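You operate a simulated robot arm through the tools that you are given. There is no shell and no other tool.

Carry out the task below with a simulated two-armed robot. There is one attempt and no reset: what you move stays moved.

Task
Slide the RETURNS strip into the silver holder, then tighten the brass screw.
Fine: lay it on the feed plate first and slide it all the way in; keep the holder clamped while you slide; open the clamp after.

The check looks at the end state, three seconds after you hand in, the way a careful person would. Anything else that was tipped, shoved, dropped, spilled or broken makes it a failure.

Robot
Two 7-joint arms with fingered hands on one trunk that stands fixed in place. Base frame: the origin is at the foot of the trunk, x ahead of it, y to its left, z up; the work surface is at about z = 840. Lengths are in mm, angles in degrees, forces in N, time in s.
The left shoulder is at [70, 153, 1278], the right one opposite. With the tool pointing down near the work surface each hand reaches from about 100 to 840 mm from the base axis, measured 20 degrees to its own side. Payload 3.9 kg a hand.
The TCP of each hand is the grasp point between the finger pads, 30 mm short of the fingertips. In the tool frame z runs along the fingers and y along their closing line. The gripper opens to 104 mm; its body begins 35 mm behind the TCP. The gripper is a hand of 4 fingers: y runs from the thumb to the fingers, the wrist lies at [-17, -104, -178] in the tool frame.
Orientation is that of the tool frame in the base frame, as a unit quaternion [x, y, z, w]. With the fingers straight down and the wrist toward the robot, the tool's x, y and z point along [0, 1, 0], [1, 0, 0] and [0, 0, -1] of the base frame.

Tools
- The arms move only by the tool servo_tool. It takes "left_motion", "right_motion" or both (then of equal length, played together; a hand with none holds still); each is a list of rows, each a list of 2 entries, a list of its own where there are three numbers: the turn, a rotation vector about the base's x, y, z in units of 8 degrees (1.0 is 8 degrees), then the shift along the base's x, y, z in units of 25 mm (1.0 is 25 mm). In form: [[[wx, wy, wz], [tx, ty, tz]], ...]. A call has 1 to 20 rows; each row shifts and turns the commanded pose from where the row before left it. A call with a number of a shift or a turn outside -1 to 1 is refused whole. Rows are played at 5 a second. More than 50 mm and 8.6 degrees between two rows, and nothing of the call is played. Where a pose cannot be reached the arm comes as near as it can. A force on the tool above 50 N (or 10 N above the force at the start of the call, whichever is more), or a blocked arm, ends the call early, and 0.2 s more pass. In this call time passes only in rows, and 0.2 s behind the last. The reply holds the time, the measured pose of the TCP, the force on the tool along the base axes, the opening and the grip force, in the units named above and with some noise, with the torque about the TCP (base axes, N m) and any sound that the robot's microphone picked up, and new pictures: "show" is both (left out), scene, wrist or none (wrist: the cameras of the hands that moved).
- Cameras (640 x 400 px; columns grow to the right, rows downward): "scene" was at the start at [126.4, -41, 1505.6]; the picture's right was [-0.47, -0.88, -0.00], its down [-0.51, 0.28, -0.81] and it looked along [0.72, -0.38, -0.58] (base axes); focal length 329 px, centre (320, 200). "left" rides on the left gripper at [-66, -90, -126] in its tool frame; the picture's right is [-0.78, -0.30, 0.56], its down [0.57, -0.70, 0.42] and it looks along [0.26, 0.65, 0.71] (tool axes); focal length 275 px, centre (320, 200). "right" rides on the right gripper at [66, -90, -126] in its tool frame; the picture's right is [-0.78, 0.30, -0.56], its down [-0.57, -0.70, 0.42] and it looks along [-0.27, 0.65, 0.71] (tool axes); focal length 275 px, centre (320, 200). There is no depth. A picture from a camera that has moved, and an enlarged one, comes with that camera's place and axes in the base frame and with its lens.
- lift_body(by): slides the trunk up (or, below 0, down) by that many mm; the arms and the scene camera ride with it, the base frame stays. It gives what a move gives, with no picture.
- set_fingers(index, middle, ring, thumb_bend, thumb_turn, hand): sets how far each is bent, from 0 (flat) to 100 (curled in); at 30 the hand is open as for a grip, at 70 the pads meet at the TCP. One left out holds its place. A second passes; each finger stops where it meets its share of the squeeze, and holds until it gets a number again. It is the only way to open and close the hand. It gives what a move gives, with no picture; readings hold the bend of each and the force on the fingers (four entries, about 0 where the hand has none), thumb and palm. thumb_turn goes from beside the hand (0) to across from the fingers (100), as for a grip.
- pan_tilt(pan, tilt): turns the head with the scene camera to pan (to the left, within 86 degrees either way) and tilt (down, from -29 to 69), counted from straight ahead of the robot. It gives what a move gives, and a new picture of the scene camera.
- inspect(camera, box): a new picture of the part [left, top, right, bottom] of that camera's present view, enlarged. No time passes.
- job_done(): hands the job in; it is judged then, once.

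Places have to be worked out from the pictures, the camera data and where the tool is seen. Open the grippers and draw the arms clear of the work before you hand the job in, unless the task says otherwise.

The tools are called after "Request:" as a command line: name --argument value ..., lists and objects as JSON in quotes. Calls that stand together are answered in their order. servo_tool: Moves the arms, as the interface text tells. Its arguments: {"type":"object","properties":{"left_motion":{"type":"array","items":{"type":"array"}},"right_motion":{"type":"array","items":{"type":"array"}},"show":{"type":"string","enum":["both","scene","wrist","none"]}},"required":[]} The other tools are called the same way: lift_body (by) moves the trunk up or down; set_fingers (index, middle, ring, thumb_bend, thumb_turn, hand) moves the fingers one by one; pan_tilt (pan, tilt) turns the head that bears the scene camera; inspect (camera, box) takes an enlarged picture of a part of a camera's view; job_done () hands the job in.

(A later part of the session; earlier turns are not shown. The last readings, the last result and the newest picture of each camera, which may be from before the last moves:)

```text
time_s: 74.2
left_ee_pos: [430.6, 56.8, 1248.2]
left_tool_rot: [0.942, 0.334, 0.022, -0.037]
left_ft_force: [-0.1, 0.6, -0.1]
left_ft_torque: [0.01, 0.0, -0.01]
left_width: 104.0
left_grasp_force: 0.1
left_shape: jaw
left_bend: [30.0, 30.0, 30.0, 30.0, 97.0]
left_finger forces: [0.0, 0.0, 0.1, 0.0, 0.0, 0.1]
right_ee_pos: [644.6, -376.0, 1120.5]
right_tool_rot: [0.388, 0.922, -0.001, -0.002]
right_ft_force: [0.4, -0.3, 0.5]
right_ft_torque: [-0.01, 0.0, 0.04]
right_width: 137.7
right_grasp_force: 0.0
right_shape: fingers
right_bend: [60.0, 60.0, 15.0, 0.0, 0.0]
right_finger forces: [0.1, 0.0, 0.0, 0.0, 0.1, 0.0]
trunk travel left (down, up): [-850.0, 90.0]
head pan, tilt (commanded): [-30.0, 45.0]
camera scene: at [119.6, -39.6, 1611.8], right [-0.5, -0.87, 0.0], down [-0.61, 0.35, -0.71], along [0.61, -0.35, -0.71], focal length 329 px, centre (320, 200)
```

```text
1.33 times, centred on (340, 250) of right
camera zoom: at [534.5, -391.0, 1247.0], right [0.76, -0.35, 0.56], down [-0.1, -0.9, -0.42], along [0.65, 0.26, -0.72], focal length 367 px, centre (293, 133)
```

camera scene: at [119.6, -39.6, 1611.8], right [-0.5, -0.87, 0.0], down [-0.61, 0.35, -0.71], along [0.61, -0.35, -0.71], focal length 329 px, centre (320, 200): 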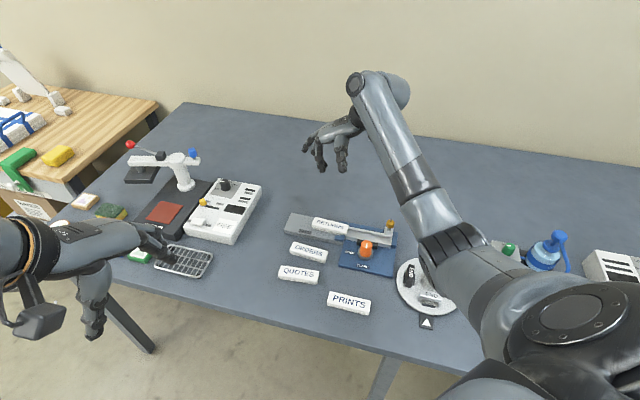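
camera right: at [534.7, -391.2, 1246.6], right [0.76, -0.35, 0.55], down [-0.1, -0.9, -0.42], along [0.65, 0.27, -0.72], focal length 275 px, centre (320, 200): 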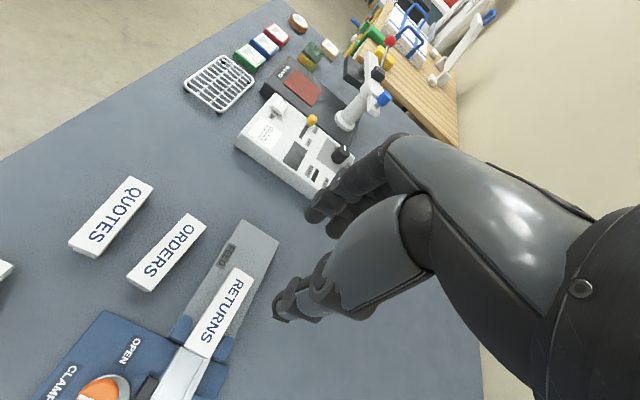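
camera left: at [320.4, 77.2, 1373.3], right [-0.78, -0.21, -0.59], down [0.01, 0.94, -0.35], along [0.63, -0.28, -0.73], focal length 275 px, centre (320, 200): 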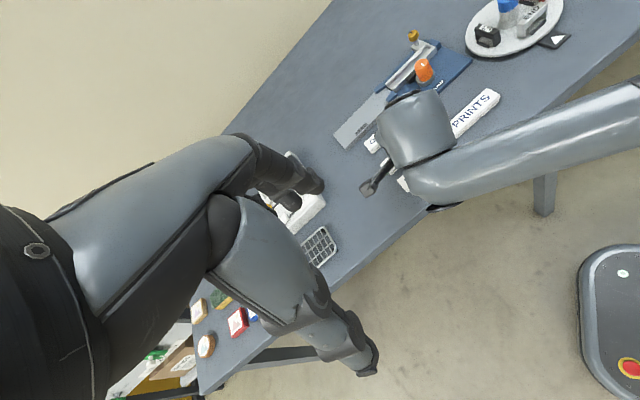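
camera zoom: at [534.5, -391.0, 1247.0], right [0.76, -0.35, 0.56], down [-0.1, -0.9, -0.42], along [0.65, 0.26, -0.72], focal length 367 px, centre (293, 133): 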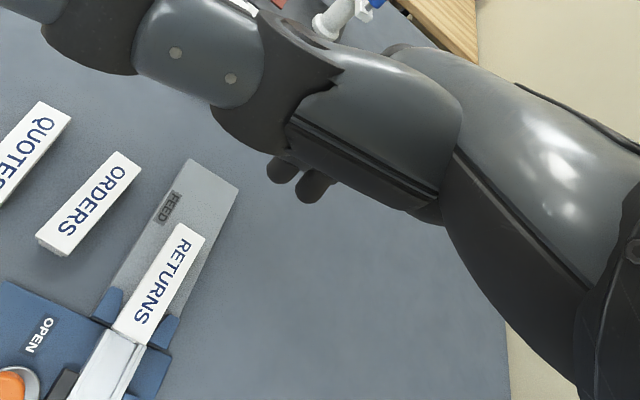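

The turned-aside thumb would come close to the orange knob at the end of the push. Instead I'll use a closed pinch at yaw -45.7° and push with the side of the ring finger; I turn back and form the pinch.

Request:
set_fingers --hand "right" --index 66 --middle 66 --ring 66 --thumb_bend 66 --thumb_turn 97

Request:
servo_tool --right_motion '[[[0, 0, -0.94], [0, 0, 0]], [[0, 0, -0.94], [0, 0, 0]], [[0, 0, -0.94], [0.25, 0.25, 0]], [[0, 0, -0.94], [0.25, 0.25, 0]], [[0, 0, -0.94], [0.3, 0.35, -0.3]], [[0, 0, -0.94], [0.3, 0.35, -0.3]], [[0, 0, -0.94], [0.3, 0.35, -0.5]], [[0, 0, -0.94], [0.3, 0.35, -0.5]], [[0, 0, -0.94], [0.3, 0.35, -0.5]], [[0, 0, -0.94], [0.3, 0.35, -0.5]], [[0, 0, -0.94], [0.4, 0.35, -0.6]], [[0, 0, -0.94], [0.4, 0.35, -0.6]]]' --show "both"

```text
time_s: 75.2
left_ee_pos: [430.4, 58.8, 1249.2]
left_tool_rot: [0.941, 0.335, 0.022, -0.037]
left_ft_force: [0.4, 0.5, 0.2]
left_ft_torque: [-0.03, -0.02, -0.02]
left_width: 103.8
left_grasp_force: 0.1
left_shape: jaw
left_bend: [30.0, 30.0, 30.0, 30.0, 97.0]
left_finger forces: [0.0, 0.1, 0.0, 0.0, 0.0, 0.0]
right_ee_pos: [645.6, -376.6, 1121.3]
right_tool_rot: [0.387, 0.922, 0.0, -0.001]
right_ft_force: [0.5, -0.6, 0.0]
right_ft_torque: [-0.01, 0.02, 0.0]
right_width: 13.1
right_grasp_force: 0.0
right_shape: fingers
right_bend: [66.0, 66.0, 66.0, 66.0, 99.0]
right_finger forces: [0.1, 0.0, 0.1, 0.0, 0.0, 0.0]
trunk travel left (down, up): [-850.0, 90.0]
head pan, tilt (commanded): [-30.0, 45.0]
```

```text
time_s: 77.8
left_ee_pos: [431.5, 59.0, 1248.3]
left_tool_rot: [0.941, 0.335, 0.021, -0.037]
left_ft_force: [0.4, 1.0, 0.1]
left_ft_torque: [0.01, 0.03, -0.02]
left_width: 103.7
left_grasp_force: 0.1
left_shape: jaw
left_bend: [30.0, 30.0, 30.0, 30.0, 97.0]
left_finger forces: [0.0, 0.1, 0.0, 0.0, 0.0, 0.1]
right_ee_pos: [724.7, -292.3, 1026.4]
right_tool_rot: [0.927, 0.375, 0.0, 0.0]
right_ft_force: [0.6, -0.5, 0.3]
right_ft_torque: [-0.01, 0.02, 0.01]
right_width: 13.0
right_grasp_force: 0.0
right_shape: fingers
right_bend: [66.0, 66.0, 66.0, 66.0, 99.0]
right_finger forces: [0.1, 0.0, 0.0, 0.0, 0.1, 0.0]
trunk travel left (down, up): [-850.0, 90.0]
head pan, tilt (commanded): [-30.0, 45.0]
camera scene: at [120.8, -38.4, 1611.8], right [-0.5, -0.87, 0.0], down [-0.61, 0.35, -0.71], along [0.61, -0.35, -0.71], focal length 329 px, centre (320, 200)
camera right: at [708.8, -181.2, 1151.7], right [-0.35, -0.75, 0.56], down [-0.9, 0.11, -0.42], along [0.26, -0.65, -0.71], focal length 275 px, centre (320, 200)
```

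scene: 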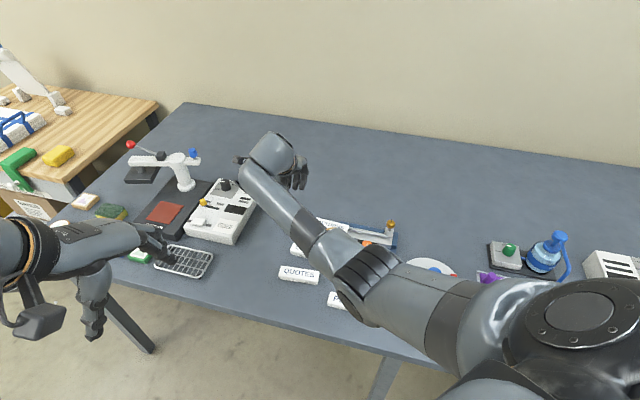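
right: 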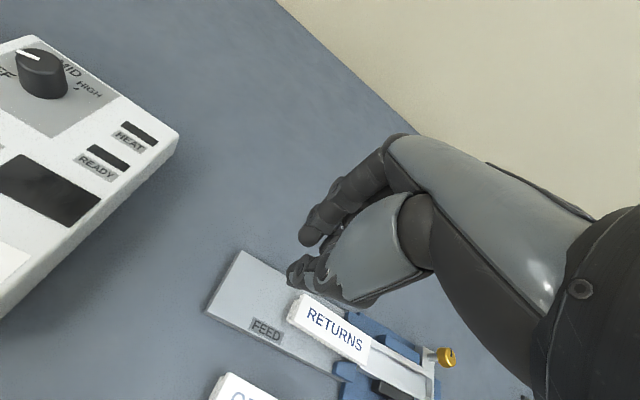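

The pinch is 15+ mm behind the strip's trailing end and centred on the lane. I lower to TCP z≈905 and look.

Request:
servo_tool --right_motion '[[[0, 0, 0], [0, 0, -0.9]], [[0, 0, 0], [0, 0, -0.9]], [[0, 0, 0], [0, 0, -0.9]], [[0, 0, 0], [0, 0, -0.9]], [[0, 0, 0], [0, 0, -0.9]], [[0, 0, 0], [0, 0, -0.4]]]' --show "wrist"

Request:
inspect --camera "right" --box '[230, 180, 430, 360]'

Request:
inspect --camera "left" --box '[310, 50, 430, 150]'

Request:
inspect --camera "scene" --box '[250, 150, 410, 270]'

```text
time_s: 79.2
left_ee_pos: [430.1, 58.3, 1248.1]
left_tool_rot: [0.942, 0.334, 0.022, -0.037]
left_ft_force: [0.6, 0.4, -0.6]
left_ft_torque: [0.01, 0.04, 0.0]
left_width: 103.6
left_grasp_force: 0.0
left_shape: jaw
left_bend: [30.0, 30.0, 30.0, 30.0, 97.0]
left_finger forces: [0.0, 0.0, 0.0, 0.0, 0.0, 0.1]
right_ee_pos: [732.4, -290.2, 921.5]
right_tool_rot: [0.927, 0.376, 0.014, 0.004]
right_ft_force: [-0.2, -0.5, 0.3]
right_ft_torque: [0.03, 0.03, 0.0]
right_width: 13.0
right_grasp_force: 0.2
right_shape: fingers
right_bend: [66.0, 66.0, 66.0, 66.0, 99.0]
right_finger forces: [0.0, 0.1, 0.1, 0.0, 0.0, 0.0]
right hand out of reach, approached as far as the arm can: row 6
trunk travel left (down, up): [-850.0, 90.0]
head pan, tilt (commanded): [-30.0, 45.0]
camera right: at [712.9, -181.1, 1046.9], right [-0.37, -0.75, 0.54], down [-0.89, 0.11, -0.45], along [0.28, -0.65, -0.71], focal length 275 px, centre (320, 200)
```

right: 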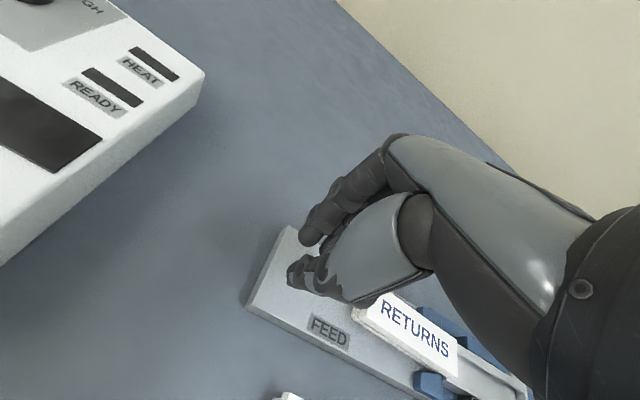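

```text
2.22 times, centred on (330, 270) of right
camera zoom: at [712.9, -181.1, 1046.9], right [-0.37, -0.75, 0.54], down [-0.89, 0.11, -0.45], along [0.28, -0.65, -0.71], focal length 612 px, centre (298, 44)
```

zoom: 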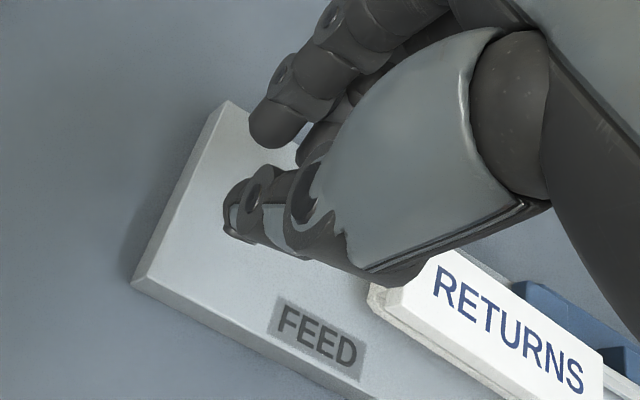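

```text
4.00 times, centred on (370, 100) of left
camera zoom: at [319.4, 76.1, 1373.8], right [-0.78, -0.21, -0.59], down [0.01, 0.94, -0.35], along [0.63, -0.27, -0.73], focal length 1101 px, centre (120, 600)
```

zoom: 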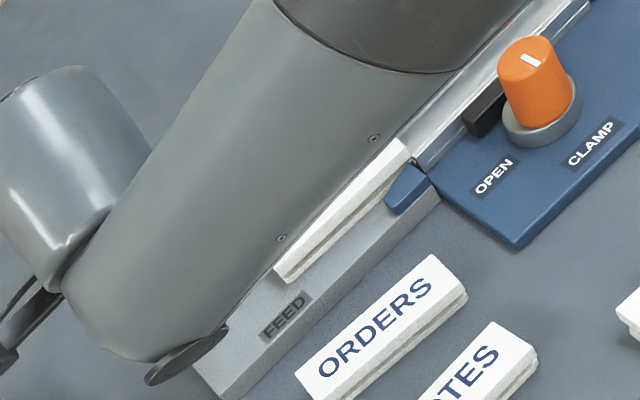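

```text
3.33 times, centred on (330, 210) of scene
camera zoom: at [119.5, -39.6, 1611.9], right [-0.5, -0.87, 0.0], down [-0.61, 0.35, -0.71], along [0.61, -0.35, -0.71], focal length 1098 px, centre (287, 167)
```

zoom: 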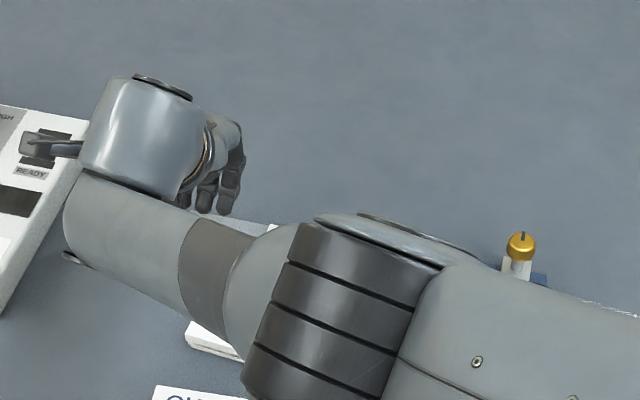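

The arm is near full stretch here, so I'll raise the hand and then lower the trunk by 100 mm to gain reach.

Request:
servo_tool --right_motion '[[[0, 0, 0], [-0.1, 0, 0.9]], [[0, 0, 0], [-0.1, 0, 0.9]], [[0, 0, 0], [0, 0, 0.9]], [[0, 0, 0], [0, 0, 0.9]], [[0, 0, 0], [0, 0, 0.8]]]' --show "none"

Request:
lift_body --by -100

```text
time_s: 80.4
left_ee_pos: [430.1, 57.4, 1248.9]
left_tool_rot: [0.941, 0.334, 0.022, -0.037]
left_ft_force: [0.3, -0.2, 0.8]
left_ft_torque: [0.01, 0.01, 0.02]
left_width: 103.7
left_grasp_force: 0.1
left_shape: jaw
left_bend: [30.0, 30.0, 30.0, 30.0, 97.0]
left_finger forces: [0.0, 0.1, 0.1, 0.1, 0.1, 0.0]
right_ee_pos: [716.2, -295.3, 1012.8]
right_tool_rot: [0.927, 0.376, 0.001, -0.002]
right_ft_force: [-0.2, 0.5, -0.5]
right_ft_torque: [-0.03, 0.01, 0.01]
right_width: 13.2
right_grasp_force: 0.1
right_shape: fingers
right_bend: [66.0, 66.0, 66.0, 66.0, 99.0]
right_finger forces: [0.1, 0.0, 0.0, 0.0, 0.1, 0.0]
trunk travel left (down, up): [-850.0, 90.0]
head pan, tilt (commanded): [-30.0, 45.0]
```

```text
time_s: 81.7
left_ee_pos: [430.6, 57.3, 1147.8]
left_tool_rot: [0.941, 0.335, 0.022, -0.037]
left_ft_force: [-0.1, 0.3, 0.0]
left_ft_torque: [-0.02, 0.01, 0.01]
left_width: 104.1
left_grasp_force: 0.1
left_shape: jaw
left_bend: [30.0, 30.0, 30.0, 30.0, 97.0]
left_finger forces: [0.1, 0.0, 0.0, 0.0, 0.0, 0.0]
right_ee_pos: [717.4, -294.5, 913.4]
right_tool_rot: [0.926, 0.376, 0.0, -0.002]
right_ft_force: [-0.2, 0.5, 0.3]
right_ft_torque: [-0.01, -0.04, -0.01]
right_width: 12.8
right_grasp_force: 0.1
right_shape: fingers
right_bend: [66.0, 66.0, 66.0, 66.0, 99.0]
right_finger forces: [0.1, 0.0, 0.0, 0.1, 0.0, 0.0]
trunk travel left (down, up): [-750.0, 190.0]
head pan, tilt (commanded): [-30.0, 45.0]
```

Now the hand is at (717,-295,913). I check the ring finger and strip's trailing end positions.

Request:
inspect --camera "right" --box '[230, 180, 430, 360]'

Request:
inspect --camera "scene" --box '[240, 100, 420, 240]'

Request:
inspect --camera "left" --box '[280, 0, 440, 130]'

```text
2.22 times, centred on (330, 270) of right
camera zoom: at [701.1, -183.6, 1038.2], right [-0.35, -0.75, 0.56], down [-0.9, 0.1, -0.42], along [0.26, -0.65, -0.72], focal length 612 px, centre (298, 44)
```

zoom: 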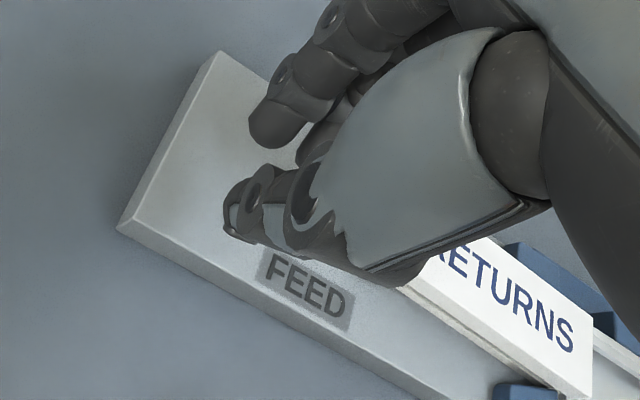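

```text
2.86 times, centred on (330, 170) of scene
camera zoom: at [119.4, -39.5, 1511.9], right [-0.5, -0.87, 0.0], down [-0.61, 0.35, -0.71], along [0.61, -0.35, -0.71], focal length 941 px, centre (291, 286)
```

zoom: 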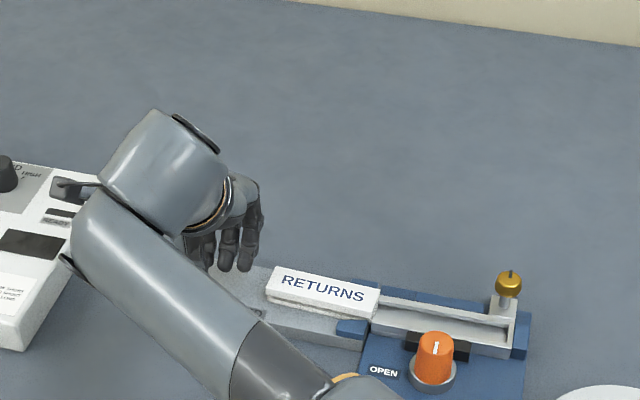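

```text
3.08 times, centred on (360, 65) of left
camera zoom: at [319.3, 76.2, 1273.9], right [-0.78, -0.21, -0.59], down [0.01, 0.94, -0.35], along [0.63, -0.27, -0.73], focal length 847 px, centre (197, 615)
```

zoom: 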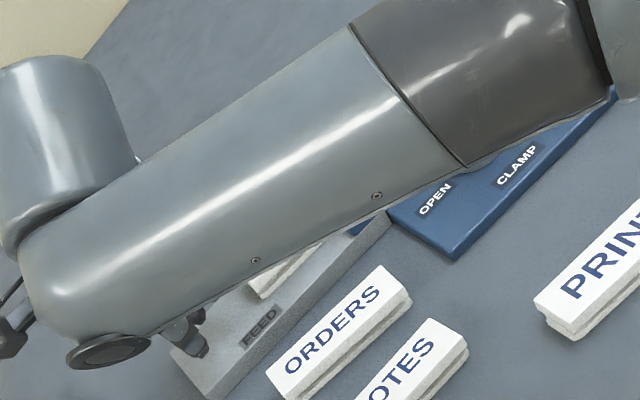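

The head camera sees the fingers behind the strip. I zoom in there.

Request:
inspect --camera "scene" --box '[290, 150, 370, 220]'

```text
5.71 times, centred on (330, 185) of scene
camera zoom: at [119.4, -39.5, 1511.9], right [-0.5, -0.87, 0.0], down [-0.61, 0.35, -0.71], along [0.61, -0.35, -0.71], focal length 1881 px, centre (263, 286)
```

zoom: 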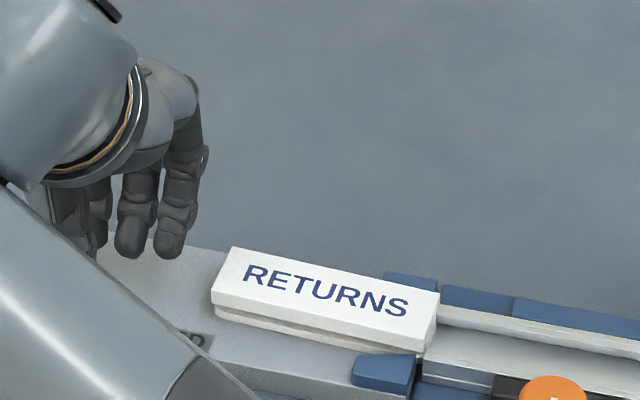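

The ring fingertip is centred on the lane about 14 mm behind the trailing end; pushing slightly front of the strip's centre gives the wanted corrective turn. I lower 13 mm (fingertips about z=870, above the guides) and approach.

Request:
servo_tool --right_motion '[[[0, 0, 0], [0, 0, -0.3]], [[0, 0, 0], [0, 0, -0.24]], [[0, 0, 0], [-0.143, -0.14, 0]], [[0, 0, 0], [-0.143, -0.14, 0]]]' --show "none"

Request:
inspect --camera "scene" --box '[290, 150, 370, 220]'

Request:
inspect --camera "right" --box '[230, 180, 450, 360]'

```text
time_s: 82.7
left_ee_pos: [429.4, 57.9, 1148.6]
left_tool_rot: [0.941, 0.335, 0.021, -0.037]
left_ft_force: [-0.3, -0.4, -0.4]
left_ft_torque: [0.02, -0.02, 0.02]
left_width: 103.9
left_grasp_force: 0.1
left_shape: jaw
left_bend: [30.0, 30.0, 30.0, 30.0, 97.0]
left_finger forces: [0.1, 0.1, 0.0, 0.0, 0.1, 0.0]
right_ee_pos: [710.5, -300.9, 899.5]
right_tool_rot: [0.926, 0.376, 0.001, -0.001]
right_ft_force: [-0.2, 0.0, -0.2]
right_ft_torque: [-0.01, -0.02, 0.0]
right_width: 13.0
right_grasp_force: 0.0
right_shape: fingers
right_bend: [66.0, 66.0, 66.0, 66.0, 99.0]
right_finger forces: [0.0, 0.1, 0.1, 0.0, 0.0, 0.1]
trunk travel left (down, up): [-750.0, 190.0]
head pan, tilt (commanded): [-30.0, 45.0]
```

```text
5.71 times, centred on (330, 185) of scene
camera zoom: at [119.6, -39.7, 1511.9], right [-0.5, -0.87, 0.0], down [-0.61, 0.35, -0.71], along [0.61, -0.35, -0.71], focal length 1881 px, centre (263, 286)
```

zoom: 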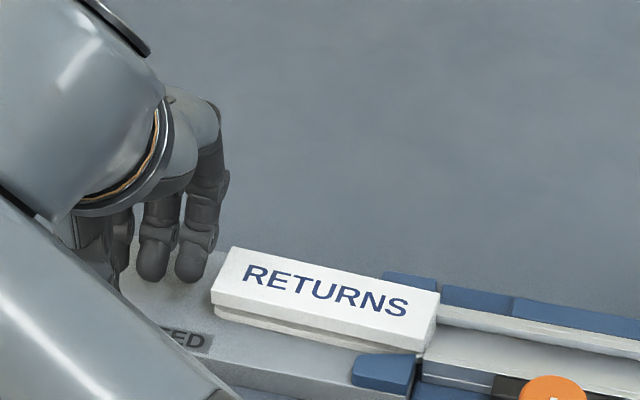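

```text
2.22 times, centred on (340, 270) of right
camera zoom: at [694.2, -191.0, 1024.8], right [-0.35, -0.75, 0.56], down [-0.9, 0.11, -0.42], along [0.26, -0.65, -0.72], focal length 612 px, centre (276, 44)
```

zoom: 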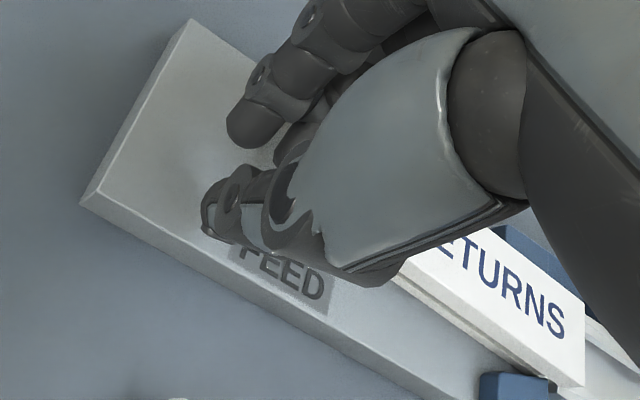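

The ring finger is about 6 mm from the strip's end. I advance along the feed axis in small steps and watch forces.

Request:
servo_tool --right_motion '[[[0, 0, 0], [-0.115, -0.112, 0]], [[0, 0, 0], [-0.115, -0.112, 0]], [[0, 0, 0], [-0.086, -0.084, 0]]]' --show "none"

Request:
inspect --camera "scene" --box '[290, 150, 370, 220]'

```text
time_s: 83.5
left_ee_pos: [431.3, 58.1, 1149.5]
left_tool_rot: [0.941, 0.335, 0.022, -0.038]
left_ft_force: [-0.1, -0.3, -0.7]
left_ft_torque: [0.01, 0.0, 0.02]
left_width: 103.7
left_grasp_force: 0.1
left_shape: jaw
left_bend: [30.0, 30.0, 30.0, 30.0, 97.0]
left_finger forces: [0.0, 0.1, 0.0, 0.0, 0.1, 0.1]
right_ee_pos: [701.8, -309.3, 899.9]
right_tool_rot: [0.926, 0.377, 0.0, -0.001]
right_ft_force: [0.2, 0.6, 0.3]
right_ft_torque: [0.02, 0.0, 0.0]
right_width: 12.6
right_grasp_force: 0.3
right_shape: fingers
right_bend: [66.0, 66.0, 66.0, 66.0, 99.0]
right_finger forces: [0.1, 0.1, 0.2, 0.0, 0.0, 0.1]
trunk travel left (down, up): [-750.0, 190.0]
head pan, tilt (commanded): [-30.0, 45.0]
```

```text
5.71 times, centred on (330, 185) of scene
camera zoom: at [119.7, -39.4, 1511.9], right [-0.5, -0.87, 0.0], down [-0.61, 0.35, -0.71], along [0.61, -0.35, -0.71], focal length 1881 px, centre (263, 286)
```

zoom: 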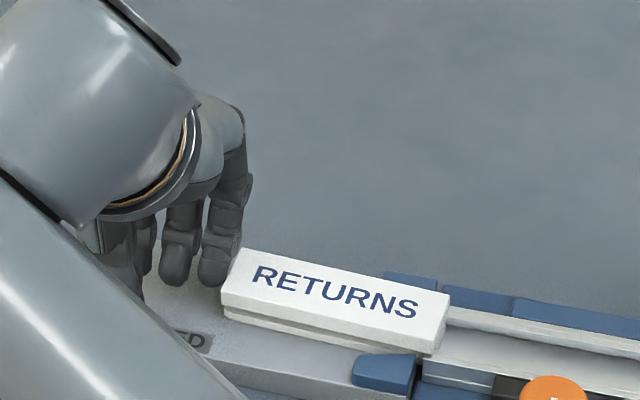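

The strip moved about 5 mm with almost no force, its leading end now past the mouth. I continue pushing.

Request:
servo_tool --right_motion '[[[0, 0, 0], [-0.115, -0.112, 0]], [[0, 0, 0], [-0.115, -0.112, 0]], [[0, 0, 0], [-0.115, -0.112, 0]], [[0, 0, 0], [-0.115, -0.112, 0]]]' --show "none"

Request:
inspect --camera "scene" --box '[300, 150, 390, 230]'

```text
time_s: 84.5
left_ee_pos: [430.5, 57.1, 1148.7]
left_tool_rot: [0.942, 0.333, 0.022, -0.038]
left_ft_force: [0.0, 0.2, 0.1]
left_ft_torque: [0.04, 0.04, 0.04]
left_width: 103.4
left_grasp_force: 0.0
left_shape: jaw
left_bend: [30.0, 30.0, 30.0, 30.0, 97.0]
left_finger forces: [0.0, 0.0, 0.0, 0.1, 0.0, 0.0]
right_ee_pos: [691.6, -319.8, 898.7]
right_tool_rot: [0.926, 0.377, 0.0, 0.0]
right_ft_force: [0.0, -0.4, 1.4]
right_ft_torque: [0.01, -0.02, -0.02]
right_width: 12.8
right_grasp_force: 0.4
right_shape: fingers
right_bend: [66.0, 66.0, 66.0, 66.0, 99.0]
right_finger forces: [0.0, 0.0, 0.2, 0.0, 0.1, 0.0]
trunk travel left (down, up): [-750.0, 190.0]
head pan, tilt (commanded): [-30.0, 45.0]
```

```text
5.00 times, centred on (345, 190) of scene
camera zoom: at [119.5, -39.6, 1511.9], right [-0.5, -0.87, 0.0], down [-0.61, 0.35, -0.71], along [0.61, -0.35, -0.71], focal length 1646 px, centre (195, 250)
```

zoom: 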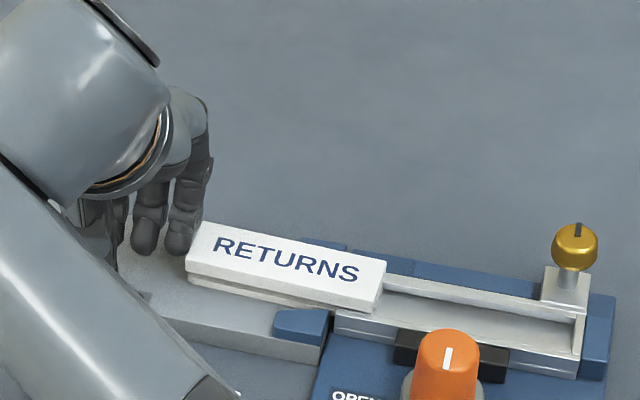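

It's entering the holder smoothly. I keep pushing in short strokes.

Request:
servo_tool --right_motion '[[[0, 0, 0], [-0.143, -0.14, 0]], [[0, 0, 0], [-0.143, -0.14, 0]], [[0, 0, 0], [-0.143, -0.14, 0]], [[0, 0, 0], [-0.143, -0.14, 0]], [[0, 0, 0], [-0.143, -0.14, 0]]]' --show "none"

Request:
inspect --camera "scene" --box '[300, 150, 390, 230]'

```text
time_s: 85.7
left_ee_pos: [429.4, 58.3, 1149.2]
left_tool_rot: [0.941, 0.335, 0.022, -0.037]
left_ft_force: [-0.3, 0.2, -0.3]
left_ft_torque: [0.01, 0.0, 0.01]
left_width: 103.8
left_grasp_force: 0.1
left_shape: jaw
left_bend: [30.0, 30.0, 30.0, 30.0, 97.0]
left_finger forces: [0.0, 0.0, 0.0, 0.0, 0.0, 0.0]
right_ee_pos: [673.5, -338.9, 898.5]
right_tool_rot: [0.927, 0.376, 0.001, -0.001]
right_ft_force: [-0.6, 0.5, 0.6]
right_ft_torque: [0.02, -0.02, 0.0]
right_width: 13.1
right_grasp_force: 0.1
right_shape: fingers
right_bend: [66.0, 66.0, 66.0, 66.0, 99.0]
right_finger forces: [0.0, 0.0, 0.1, 0.1, 0.0, 0.1]
trunk travel left (down, up): [-750.0, 190.0]
head pan, tilt (commanded): [-30.0, 45.0]
```

```text
5.00 times, centred on (345, 190) of scene
camera zoom: at [119.4, -39.6, 1511.9], right [-0.5, -0.87, 0.0], down [-0.61, 0.35, -0.71], along [0.61, -0.35, -0.71], focal length 1646 px, centre (195, 250)
```

zoom: 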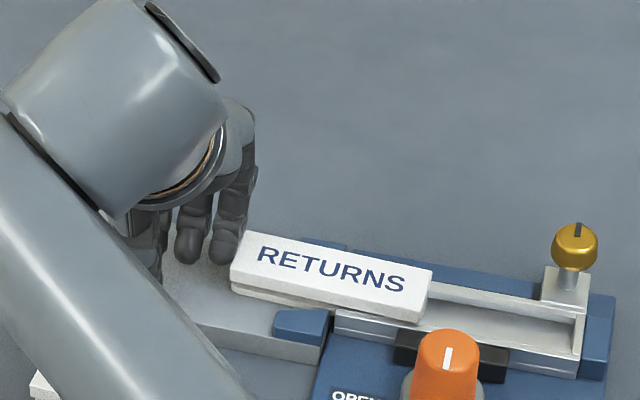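

About 45 mm is now inserted, forces near zero. Continue.

Request:
servo_tool --right_motion '[[[0, 0, 0], [-0.143, -0.14, 0]], [[0, 0, 0], [-0.143, -0.14, 0]], [[0, 0, 0], [-0.143, -0.14, 0]], [[0, 0, 0], [-0.143, -0.14, 0]], [[0, 0, 0], [-0.143, -0.14, 0]]]' --show "none"

Request:
inspect --camera "scene" --box '[310, 150, 400, 230]'

Request:
inspect --camera "right" --box '[230, 180, 450, 400]'

```text
time_s: 86.9
left_ee_pos: [430.1, 58.8, 1149.0]
left_tool_rot: [0.942, 0.334, 0.022, -0.037]
left_ft_force: [-0.4, 0.2, -0.1]
left_ft_torque: [-0.01, 0.01, 0.03]
left_width: 103.6
left_grasp_force: 0.2
left_shape: jaw
left_bend: [30.0, 30.0, 30.0, 30.0, 97.0]
left_finger forces: [0.1, 0.0, 0.0, 0.0, 0.1, 0.0]
right_ee_pos: [655.5, -356.2, 900.3]
right_tool_rot: [0.927, 0.376, 0.0, -0.001]
right_ft_force: [0.5, -0.6, -0.3]
right_ft_torque: [0.03, 0.01, 0.02]
right_width: 13.1
right_grasp_force: 0.5
right_shape: fingers
right_bend: [66.0, 66.0, 66.0, 66.0, 99.0]
right_finger forces: [0.0, 0.0, 0.1, 0.1, 0.0, 0.1]
trunk travel left (down, up): [-750.0, 190.0]
head pan, tilt (commanded): [-30.0, 45.0]
```

```text
5.00 times, centred on (355, 190) of scene
camera zoom: at [119.4, -39.6, 1511.9], right [-0.5, -0.87, 0.0], down [-0.61, 0.35, -0.71], along [0.61, -0.35, -0.71], focal length 1646 px, centre (145, 250)
```

zoom: 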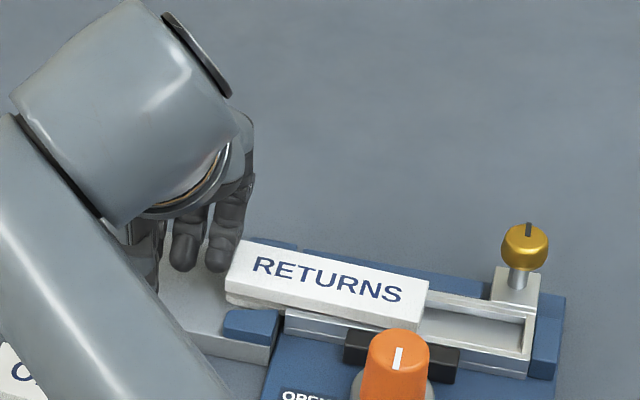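

```text
1.82 times, centred on (340, 290) of right
camera zoom: at [638.9, -245.4, 1025.8], right [-0.35, -0.75, 0.56], down [-0.9, 0.11, -0.42], along [0.26, -0.65, -0.72], focal length 500 px, centre (284, 36)
```

zoom: 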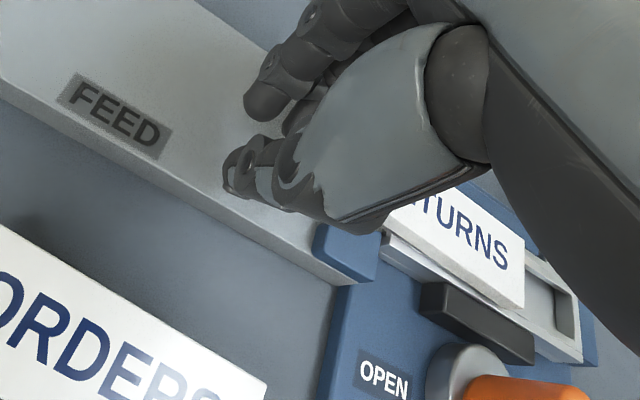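

Half-way in. Before the thumb passes the front guide I check its clearance from the left camera.

Request:
inspect --camera "left" --box '[330, 40, 410, 110]'

Request:
inspect --camera "right" --box '[310, 220, 400, 310]'

```text
5.71 times, centred on (370, 75) of left
camera zoom: at [319.3, 76.0, 1273.9], right [-0.78, -0.21, -0.59], down [0.01, 0.94, -0.35], along [0.63, -0.27, -0.73], focal length 1573 px, centre (34, 914)
```

zoom: 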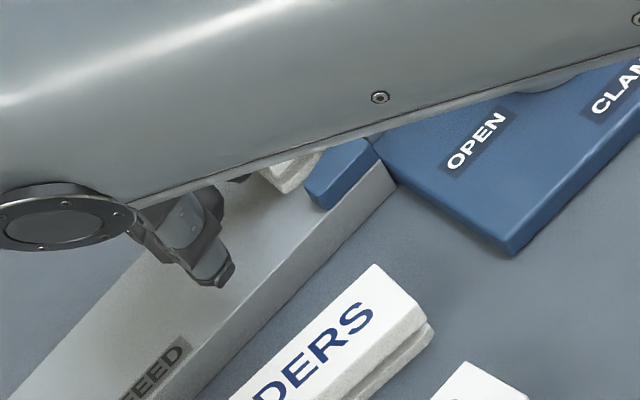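

```text
4.44 times, centred on (355, 265) of right
camera zoom: at [638.9, -245.4, 1025.8], right [-0.35, -0.75, 0.56], down [-0.9, 0.11, -0.42], along [0.26, -0.65, -0.72], focal length 1224 px, centre (164, -89)
```

zoom: 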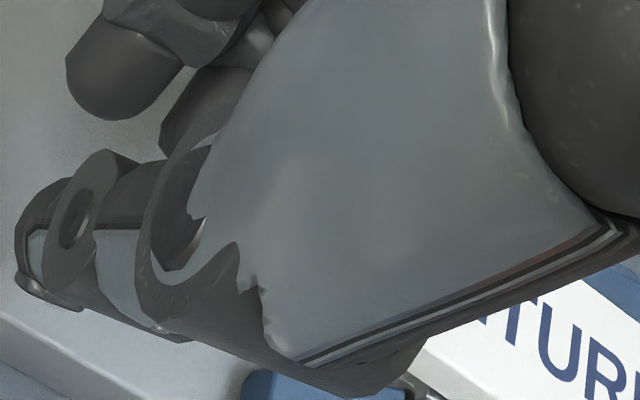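

The thumb tip (z≈870) would pass only ~3 mm above the front guide, so I open the thumb outward where nothing is beneath it, then continue.

Request:
set_fingers --hand "right" --thumb_bend 32

Request:
servo_tool --right_motion '[[[0, 0, 0], [-0.143, -0.14, 0]], [[0, 0, 0], [-0.143, -0.14, 0]], [[0, 0, 0], [-0.143, -0.14, 0]], [[0, 0, 0], [-0.143, -0.14, 0]]]' --show "none"

Request:
inspect --camera "scene" --box '[310, 150, 400, 230]'

Request:
inspect --camera "right" --box '[230, 180, 450, 400]'

```text
time_s: 87.9
left_ee_pos: [430.7, 57.6, 1147.6]
left_tool_rot: [0.941, 0.335, 0.022, -0.037]
left_ft_force: [0.0, 0.6, -0.8]
left_ft_torque: [-0.01, 0.05, 0.01]
left_width: 103.8
left_grasp_force: 0.1
left_shape: jaw
left_bend: [30.0, 30.0, 30.0, 30.0, 97.0]
left_finger forces: [0.0, 0.0, 0.0, 0.0, 0.0, 0.1]
right_ee_pos: [655.9, -356.5, 900.2]
right_tool_rot: [0.927, 0.376, 0.0, -0.002]
right_ft_force: [-0.1, 0.3, 0.1]
right_ft_torque: [-0.02, -0.03, 0.04]
right_width: 55.9
right_grasp_force: 0.0
right_shape: fingers
right_bend: [66.0, 66.0, 66.0, 32.0, 95.0]
right_finger forces: [0.0, 0.0, 0.1, 0.0, 0.0, 0.1]
trunk travel left (down, up): [-750.0, 190.0]
head pan, tilt (commanded): [-30.0, 45.0]
```

```text
time_s: 88.9
left_ee_pos: [430.8, 58.1, 1148.4]
left_tool_rot: [0.941, 0.335, 0.022, -0.037]
left_ft_force: [0.0, 0.3, 0.0]
left_ft_torque: [-0.01, 0.01, 0.0]
left_width: 103.6
left_grasp_force: 0.1
left_shape: jaw
left_bend: [30.0, 30.0, 30.0, 30.0, 97.0]
left_finger forces: [0.0, 0.0, 0.0, 0.0, 0.0, 0.0]
right_ee_pos: [642.3, -369.1, 898.3]
right_tool_rot: [0.926, 0.376, 0.001, -0.001]
right_ft_force: [0.6, 0.0, 0.2]
right_ft_torque: [0.03, -0.02, -0.02]
right_width: 56.1
right_grasp_force: 0.3
right_shape: fingers
right_bend: [66.0, 66.0, 66.0, 32.0, 95.0]
right_finger forces: [0.1, 0.1, 0.1, 0.0, 0.0, 0.1]
trunk travel left (down, up): [-750.0, 190.0]
head pan, tilt (commanded): [-30.0, 45.0]
```

```text
5.00 times, centred on (355, 190) of scene
camera zoom: at [119.4, -39.6, 1511.9], right [-0.5, -0.87, 0.0], down [-0.61, 0.35, -0.71], along [0.61, -0.35, -0.71], focal length 1646 px, centre (145, 250)
```

zoom: 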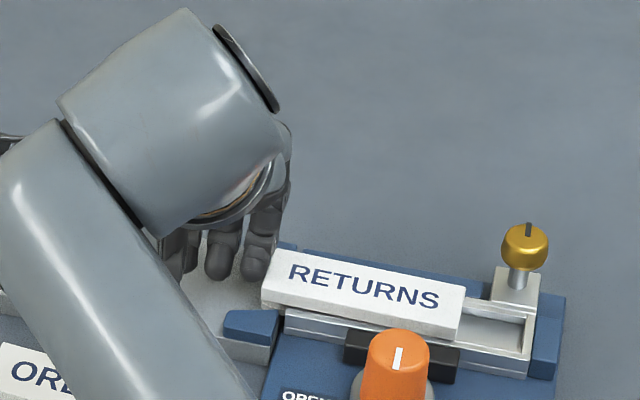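

```text
1.82 times, centred on (340, 290) of right
camera zoom: at [624.3, -258.7, 1025.0], right [-0.35, -0.75, 0.56], down [-0.9, 0.1, -0.42], along [0.26, -0.65, -0.72], focal length 500 px, centre (284, 36)
```

zoom: 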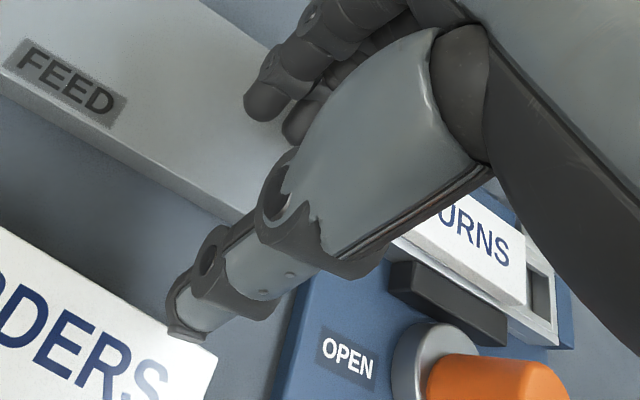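

Clear and sliding freely. About 33 mm remain; I continue 20 mm.

Request:
servo_tool --right_motion '[[[0, 0, 0], [-0.143, -0.14, 0]], [[0, 0, 0], [-0.143, -0.14, 0]], [[0, 0, 0], [-0.143, -0.14, 0]], [[0, 0, 0], [-0.143, -0.14, 0]]]' --show "none"

Request:
inspect --camera "scene" --box '[310, 150, 400, 230]'

Request:
inspect --camera "right" --box '[230, 180, 450, 400]'

```text
time_s: 89.9
left_ee_pos: [431.0, 57.4, 1147.7]
left_tool_rot: [0.941, 0.334, 0.023, -0.037]
left_ft_force: [0.4, -0.5, 0.7]
left_ft_torque: [-0.03, -0.03, 0.04]
left_width: 103.8
left_grasp_force: 0.0
left_shape: jaw
left_bend: [30.0, 30.0, 30.0, 30.0, 97.0]
left_finger forces: [0.0, 0.0, 0.0, 0.0, 0.0, 0.0]
right_ee_pos: [625.9, -383.6, 899.2]
right_tool_rot: [0.926, 0.376, 0.0, -0.001]
right_ft_force: [-0.8, 0.1, -0.1]
right_ft_torque: [-0.02, -0.03, 0.02]
right_width: 55.8
right_grasp_force: 0.4
right_shape: fingers
right_bend: [66.0, 66.0, 66.0, 32.0, 95.0]
right_finger forces: [0.0, 0.0, 0.3, 0.0, 0.1, 0.0]
trunk travel left (down, up): [-750.0, 190.0]
head pan, tilt (commanded): [-30.0, 45.0]
```

```text
5.00 times, centred on (355, 190) of scene
camera zoom: at [119.4, -39.6, 1511.9], right [-0.5, -0.87, 0.0], down [-0.61, 0.35, -0.71], along [0.61, -0.35, -0.71], focal length 1646 px, centre (145, 250)
```

zoom: 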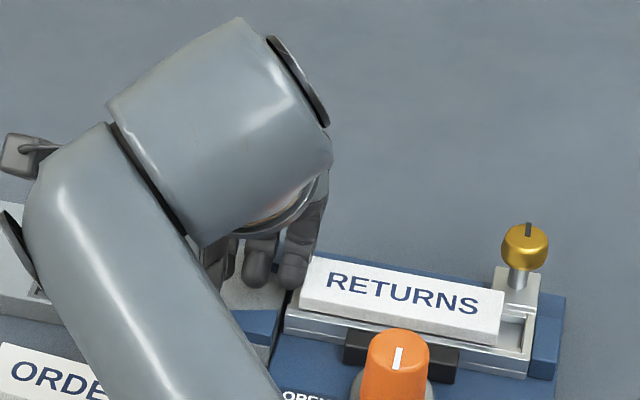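

```text
1.82 times, centred on (340, 290) of right
camera zoom: at [609.8, -273.4, 1024.5], right [-0.35, -0.75, 0.56], down [-0.9, 0.1, -0.42], along [0.26, -0.65, -0.72], focal length 500 px, centre (284, 36)
```

zoom: 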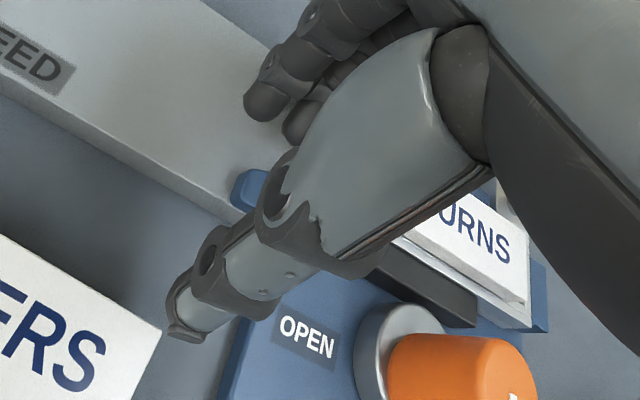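

About 10–13 mm remain to the end wall. I push in 3 mm steps to detect the stop.

Request:
servo_tool --right_motion '[[[0, 0, 0], [-0.086, -0.084, 0]], [[0, 0, 0], [-0.086, -0.084, 0]], [[0, 0, 0], [-0.086, -0.084, 0]]]' --show "none"

Request:
inspect --camera "scene" --box '[345, 170, 400, 220]'

```text
time_s: 90.7
left_ee_pos: [431.4, 59.0, 1148.4]
left_tool_rot: [0.942, 0.334, 0.022, -0.037]
left_ft_force: [-0.1, 0.3, 1.2]
left_ft_torque: [-0.01, -0.02, 0.0]
left_width: 103.8
left_grasp_force: 0.1
left_shape: jaw
left_bend: [30.0, 30.0, 30.0, 30.0, 97.0]
left_finger forces: [0.0, 0.0, 0.0, 0.0, 0.0, 0.0]
right_ee_pos: [619.7, -388.3, 898.7]
right_tool_rot: [0.927, 0.376, 0.001, -0.001]
right_ft_force: [-0.3, -0.8, -0.8]
right_ft_torque: [0.01, -0.01, 0.0]
right_width: 56.3
right_grasp_force: 0.2
right_shape: fingers
right_bend: [66.0, 66.0, 66.0, 32.0, 95.0]
right_finger forces: [0.0, 0.0, 0.2, 0.0, 0.0, 0.1]
trunk travel left (down, up): [-750.0, 190.0]
head pan, tilt (commanded): [-30.0, 45.0]
```

```text
8.00 times, centred on (372, 195) of scene
camera zoom: at [119.6, -39.5, 1511.9], right [-0.5, -0.87, 0.0], down [-0.61, 0.35, -0.71], along [0.61, -0.35, -0.71], focal length 2634 px, centre (-100, 240)
```

zoom: 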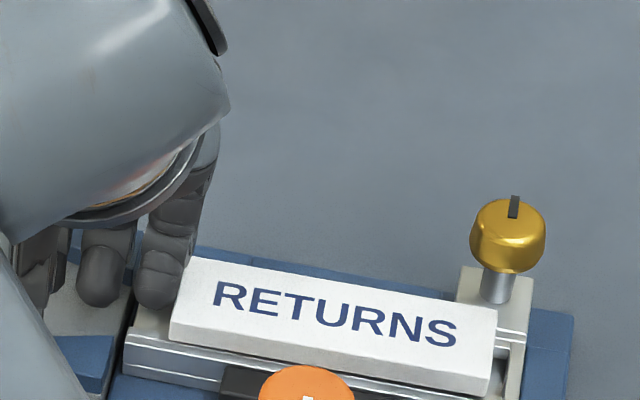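

Still free; the gap to the end wall is a few mm. I keep pushing until the stop is felt.

Request:
servo_tool --right_motion '[[[0, 0, 0], [-0.086, -0.084, 0]], [[0, 0, 0], [-0.057, -0.056, 0]], [[0, 0, 0], [-0.057, -0.056, 0]]]' --show "none"

Request:
inspect --camera "scene" --box '[345, 170, 400, 220]'

```text
time_s: 91.5
left_ee_pos: [430.9, 58.5, 1148.8]
left_tool_rot: [0.941, 0.335, 0.022, -0.037]
left_ft_force: [-1.7, -1.0, 0.4]
left_ft_torque: [0.01, -0.03, -0.02]
left_width: 103.7
left_grasp_force: 0.0
left_shape: jaw
left_bend: [30.0, 30.0, 30.0, 30.0, 97.0]
left_finger forces: [0.1, 0.1, 0.1, 0.0, 0.0, 0.0]
right_ee_pos: [615.7, -393.5, 897.9]
right_tool_rot: [0.927, 0.376, 0.001, -0.001]
right_ft_force: [0.3, -0.6, -0.4]
right_ft_torque: [0.01, 0.0, 0.05]
right_width: 55.8
right_grasp_force: 0.8
right_shape: fingers
right_bend: [66.0, 66.0, 66.0, 32.0, 95.0]
right_finger forces: [0.1, 0.0, 1.0, 0.0, 0.0, 0.0]
trunk travel left (down, up): [-750.0, 190.0]
head pan, tilt (commanded): [-30.0, 45.0]
```

```text
8.00 times, centred on (372, 195) of scene
camera zoom: at [119.7, -39.2, 1511.9], right [-0.5, -0.87, 0.0], down [-0.61, 0.35, -0.71], along [0.61, -0.35, -0.71], focal length 2634 px, centre (-100, 240)
```

zoom: 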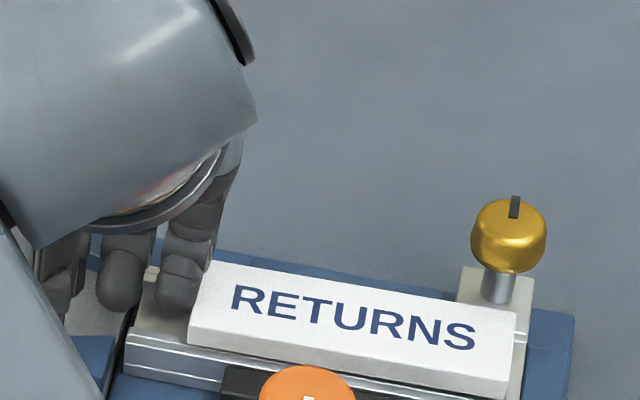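

The slab now practically reaches the end wall; ring force 1 N. A few more 2 mm steps to seat it.

Request:
servo_tool --right_motion '[[[0, 0, 0], [-0.057, -0.056, 0]], [[0, 0, 0], [-0.057, -0.056, 0]]]' --show "none"

Request:
inspect --camera "scene" --box '[345, 170, 400, 220]'

```text
time_s: 92.1
left_ee_pos: [432.2, 59.1, 1148.3]
left_tool_rot: [0.941, 0.334, 0.021, -0.037]
left_ft_force: [0.2, 0.0, -0.7]
left_ft_torque: [0.01, 0.01, -0.02]
left_width: 103.7
left_grasp_force: 0.1
left_shape: jaw
left_bend: [30.0, 30.0, 30.0, 30.0, 97.0]
left_finger forces: [0.0, 0.0, 0.0, 0.1, 0.0, 0.0]
right_ee_pos: [613.2, -394.2, 899.9]
right_tool_rot: [0.926, 0.377, -0.001, -0.001]
right_ft_force: [7.8, 8.0, 2.1]
right_ft_torque: [0.1, -0.12, 0.12]
right_width: 55.8
right_grasp_force: 4.8
right_shape: fingers
right_bend: [66.0, 66.0, 67.0, 32.0, 95.0]
right_finger forces: [0.0, 0.1, 10.6, 0.0, 0.1, 0.1]
trunk travel left (down, up): [-750.0, 190.0]
head pan, tilt (commanded): [-30.0, 45.0]
```

```text
8.00 times, centred on (372, 195) of scene
camera zoom: at [121.4, -37.1, 1511.8], right [-0.5, -0.87, 0.0], down [-0.61, 0.35, -0.71], along [0.61, -0.35, -0.71], focal length 2634 px, centre (-100, 240)
```

zoom: 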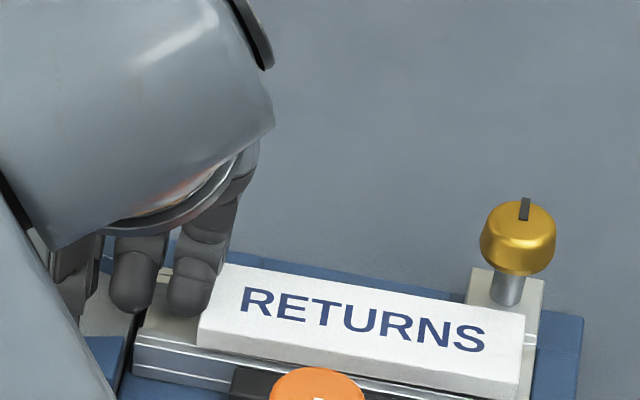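

The resistance jumped to 11 N — the strip has hit the end wall and is fully in. I back off and lift the hand clear, then inspect.

Request:
servo_tool --right_motion '[[[0, 0, 0], [0.2, 0.2, 0]], [[0, 0, 0], [0.3, 0.3, 0.2]], [[0, 0, 0], [0.2, 0.2, 0.9]], [[0, 0, 0], [0.1, 0.1, 0.9]], [[0, 0, 0], [0, 0, 0.9]], [[0, 0, 0], [0, 0, 0.9]], [[0, 0, 0], [0, 0, 0.9]]]' --show "both"

Request:
inspect --camera "scene" --box '[310, 150, 420, 240]'

Request:
inspect --camera "left" --box '[360, 0, 480, 110]'

```text
time_s: 93.7
left_ee_pos: [431.1, 58.2, 1148.2]
left_tool_rot: [0.941, 0.334, 0.022, -0.038]
left_ft_force: [-0.7, 0.5, 0.2]
left_ft_torque: [-0.02, 0.02, -0.02]
left_width: 103.8
left_grasp_force: 0.1
left_shape: jaw
left_bend: [30.0, 30.0, 30.0, 30.0, 97.0]
left_finger forces: [0.1, 0.0, 0.0, 0.0, 0.1, 0.0]
right_ee_pos: [633.1, -376.5, 1016.6]
right_tool_rot: [0.927, 0.375, 0.0, -0.001]
right_ft_force: [0.8, 0.9, 0.5]
right_ft_torque: [0.03, 0.0, 0.03]
right_width: 56.1
right_grasp_force: 0.0
right_shape: fingers
right_bend: [66.0, 66.0, 66.0, 32.0, 95.0]
right_finger forces: [0.0, 0.0, 0.0, 0.0, 0.1, 0.0]
trunk travel left (down, up): [-750.0, 190.0]
head pan, tilt (commanded): [-30.0, 45.0]
camera scene: at [119.3, -39.3, 1511.9], right [-0.5, -0.87, 0.0], down [-0.61, 0.35, -0.71], along [0.61, -0.35, -0.71], focal length 329 px, centre (320, 200)
camera right: at [616.6, -265.0, 1141.3], right [-0.35, -0.75, 0.56], down [-0.9, 0.11, -0.42], along [0.26, -0.65, -0.72], focal length 275 px, centre (320, 200)
```

scene: 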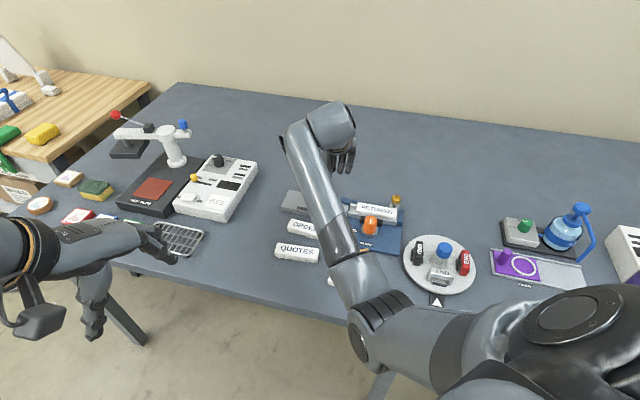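
right: 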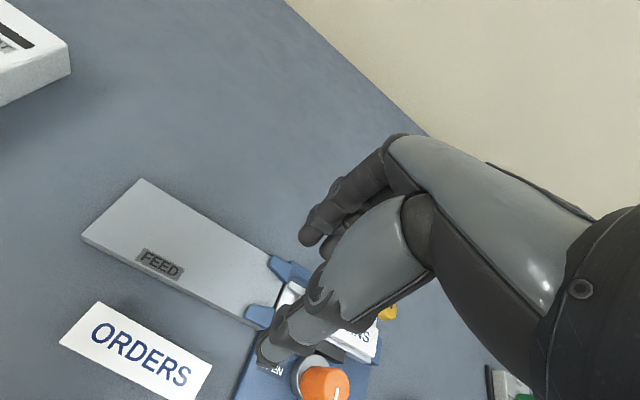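

```text
4.44 times, centred on (365, 195) of scene
camera zoom: at [119.3, -39.3, 1511.9], right [-0.5, -0.87, 0.0], down [-0.61, 0.35, -0.71], along [0.61, -0.35, -0.71], focal length 1463 px, centre (120, 222)
```

zoom: 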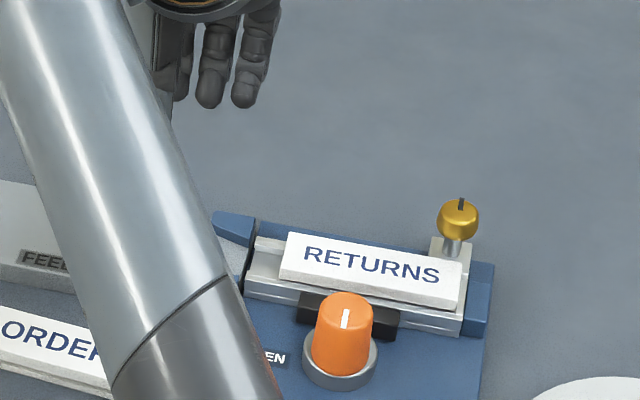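

```text
3.64 times, centred on (420, 55) of left
camera zoom: at [319.2, 76.3, 1273.9], right [-0.78, -0.21, -0.59], down [0.01, 0.94, -0.35], along [0.63, -0.27, -0.73], focal length 1001 px, centre (-44, 727)
```

zoom: 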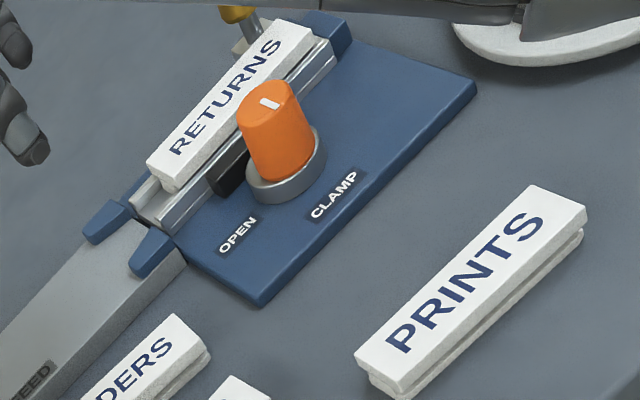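

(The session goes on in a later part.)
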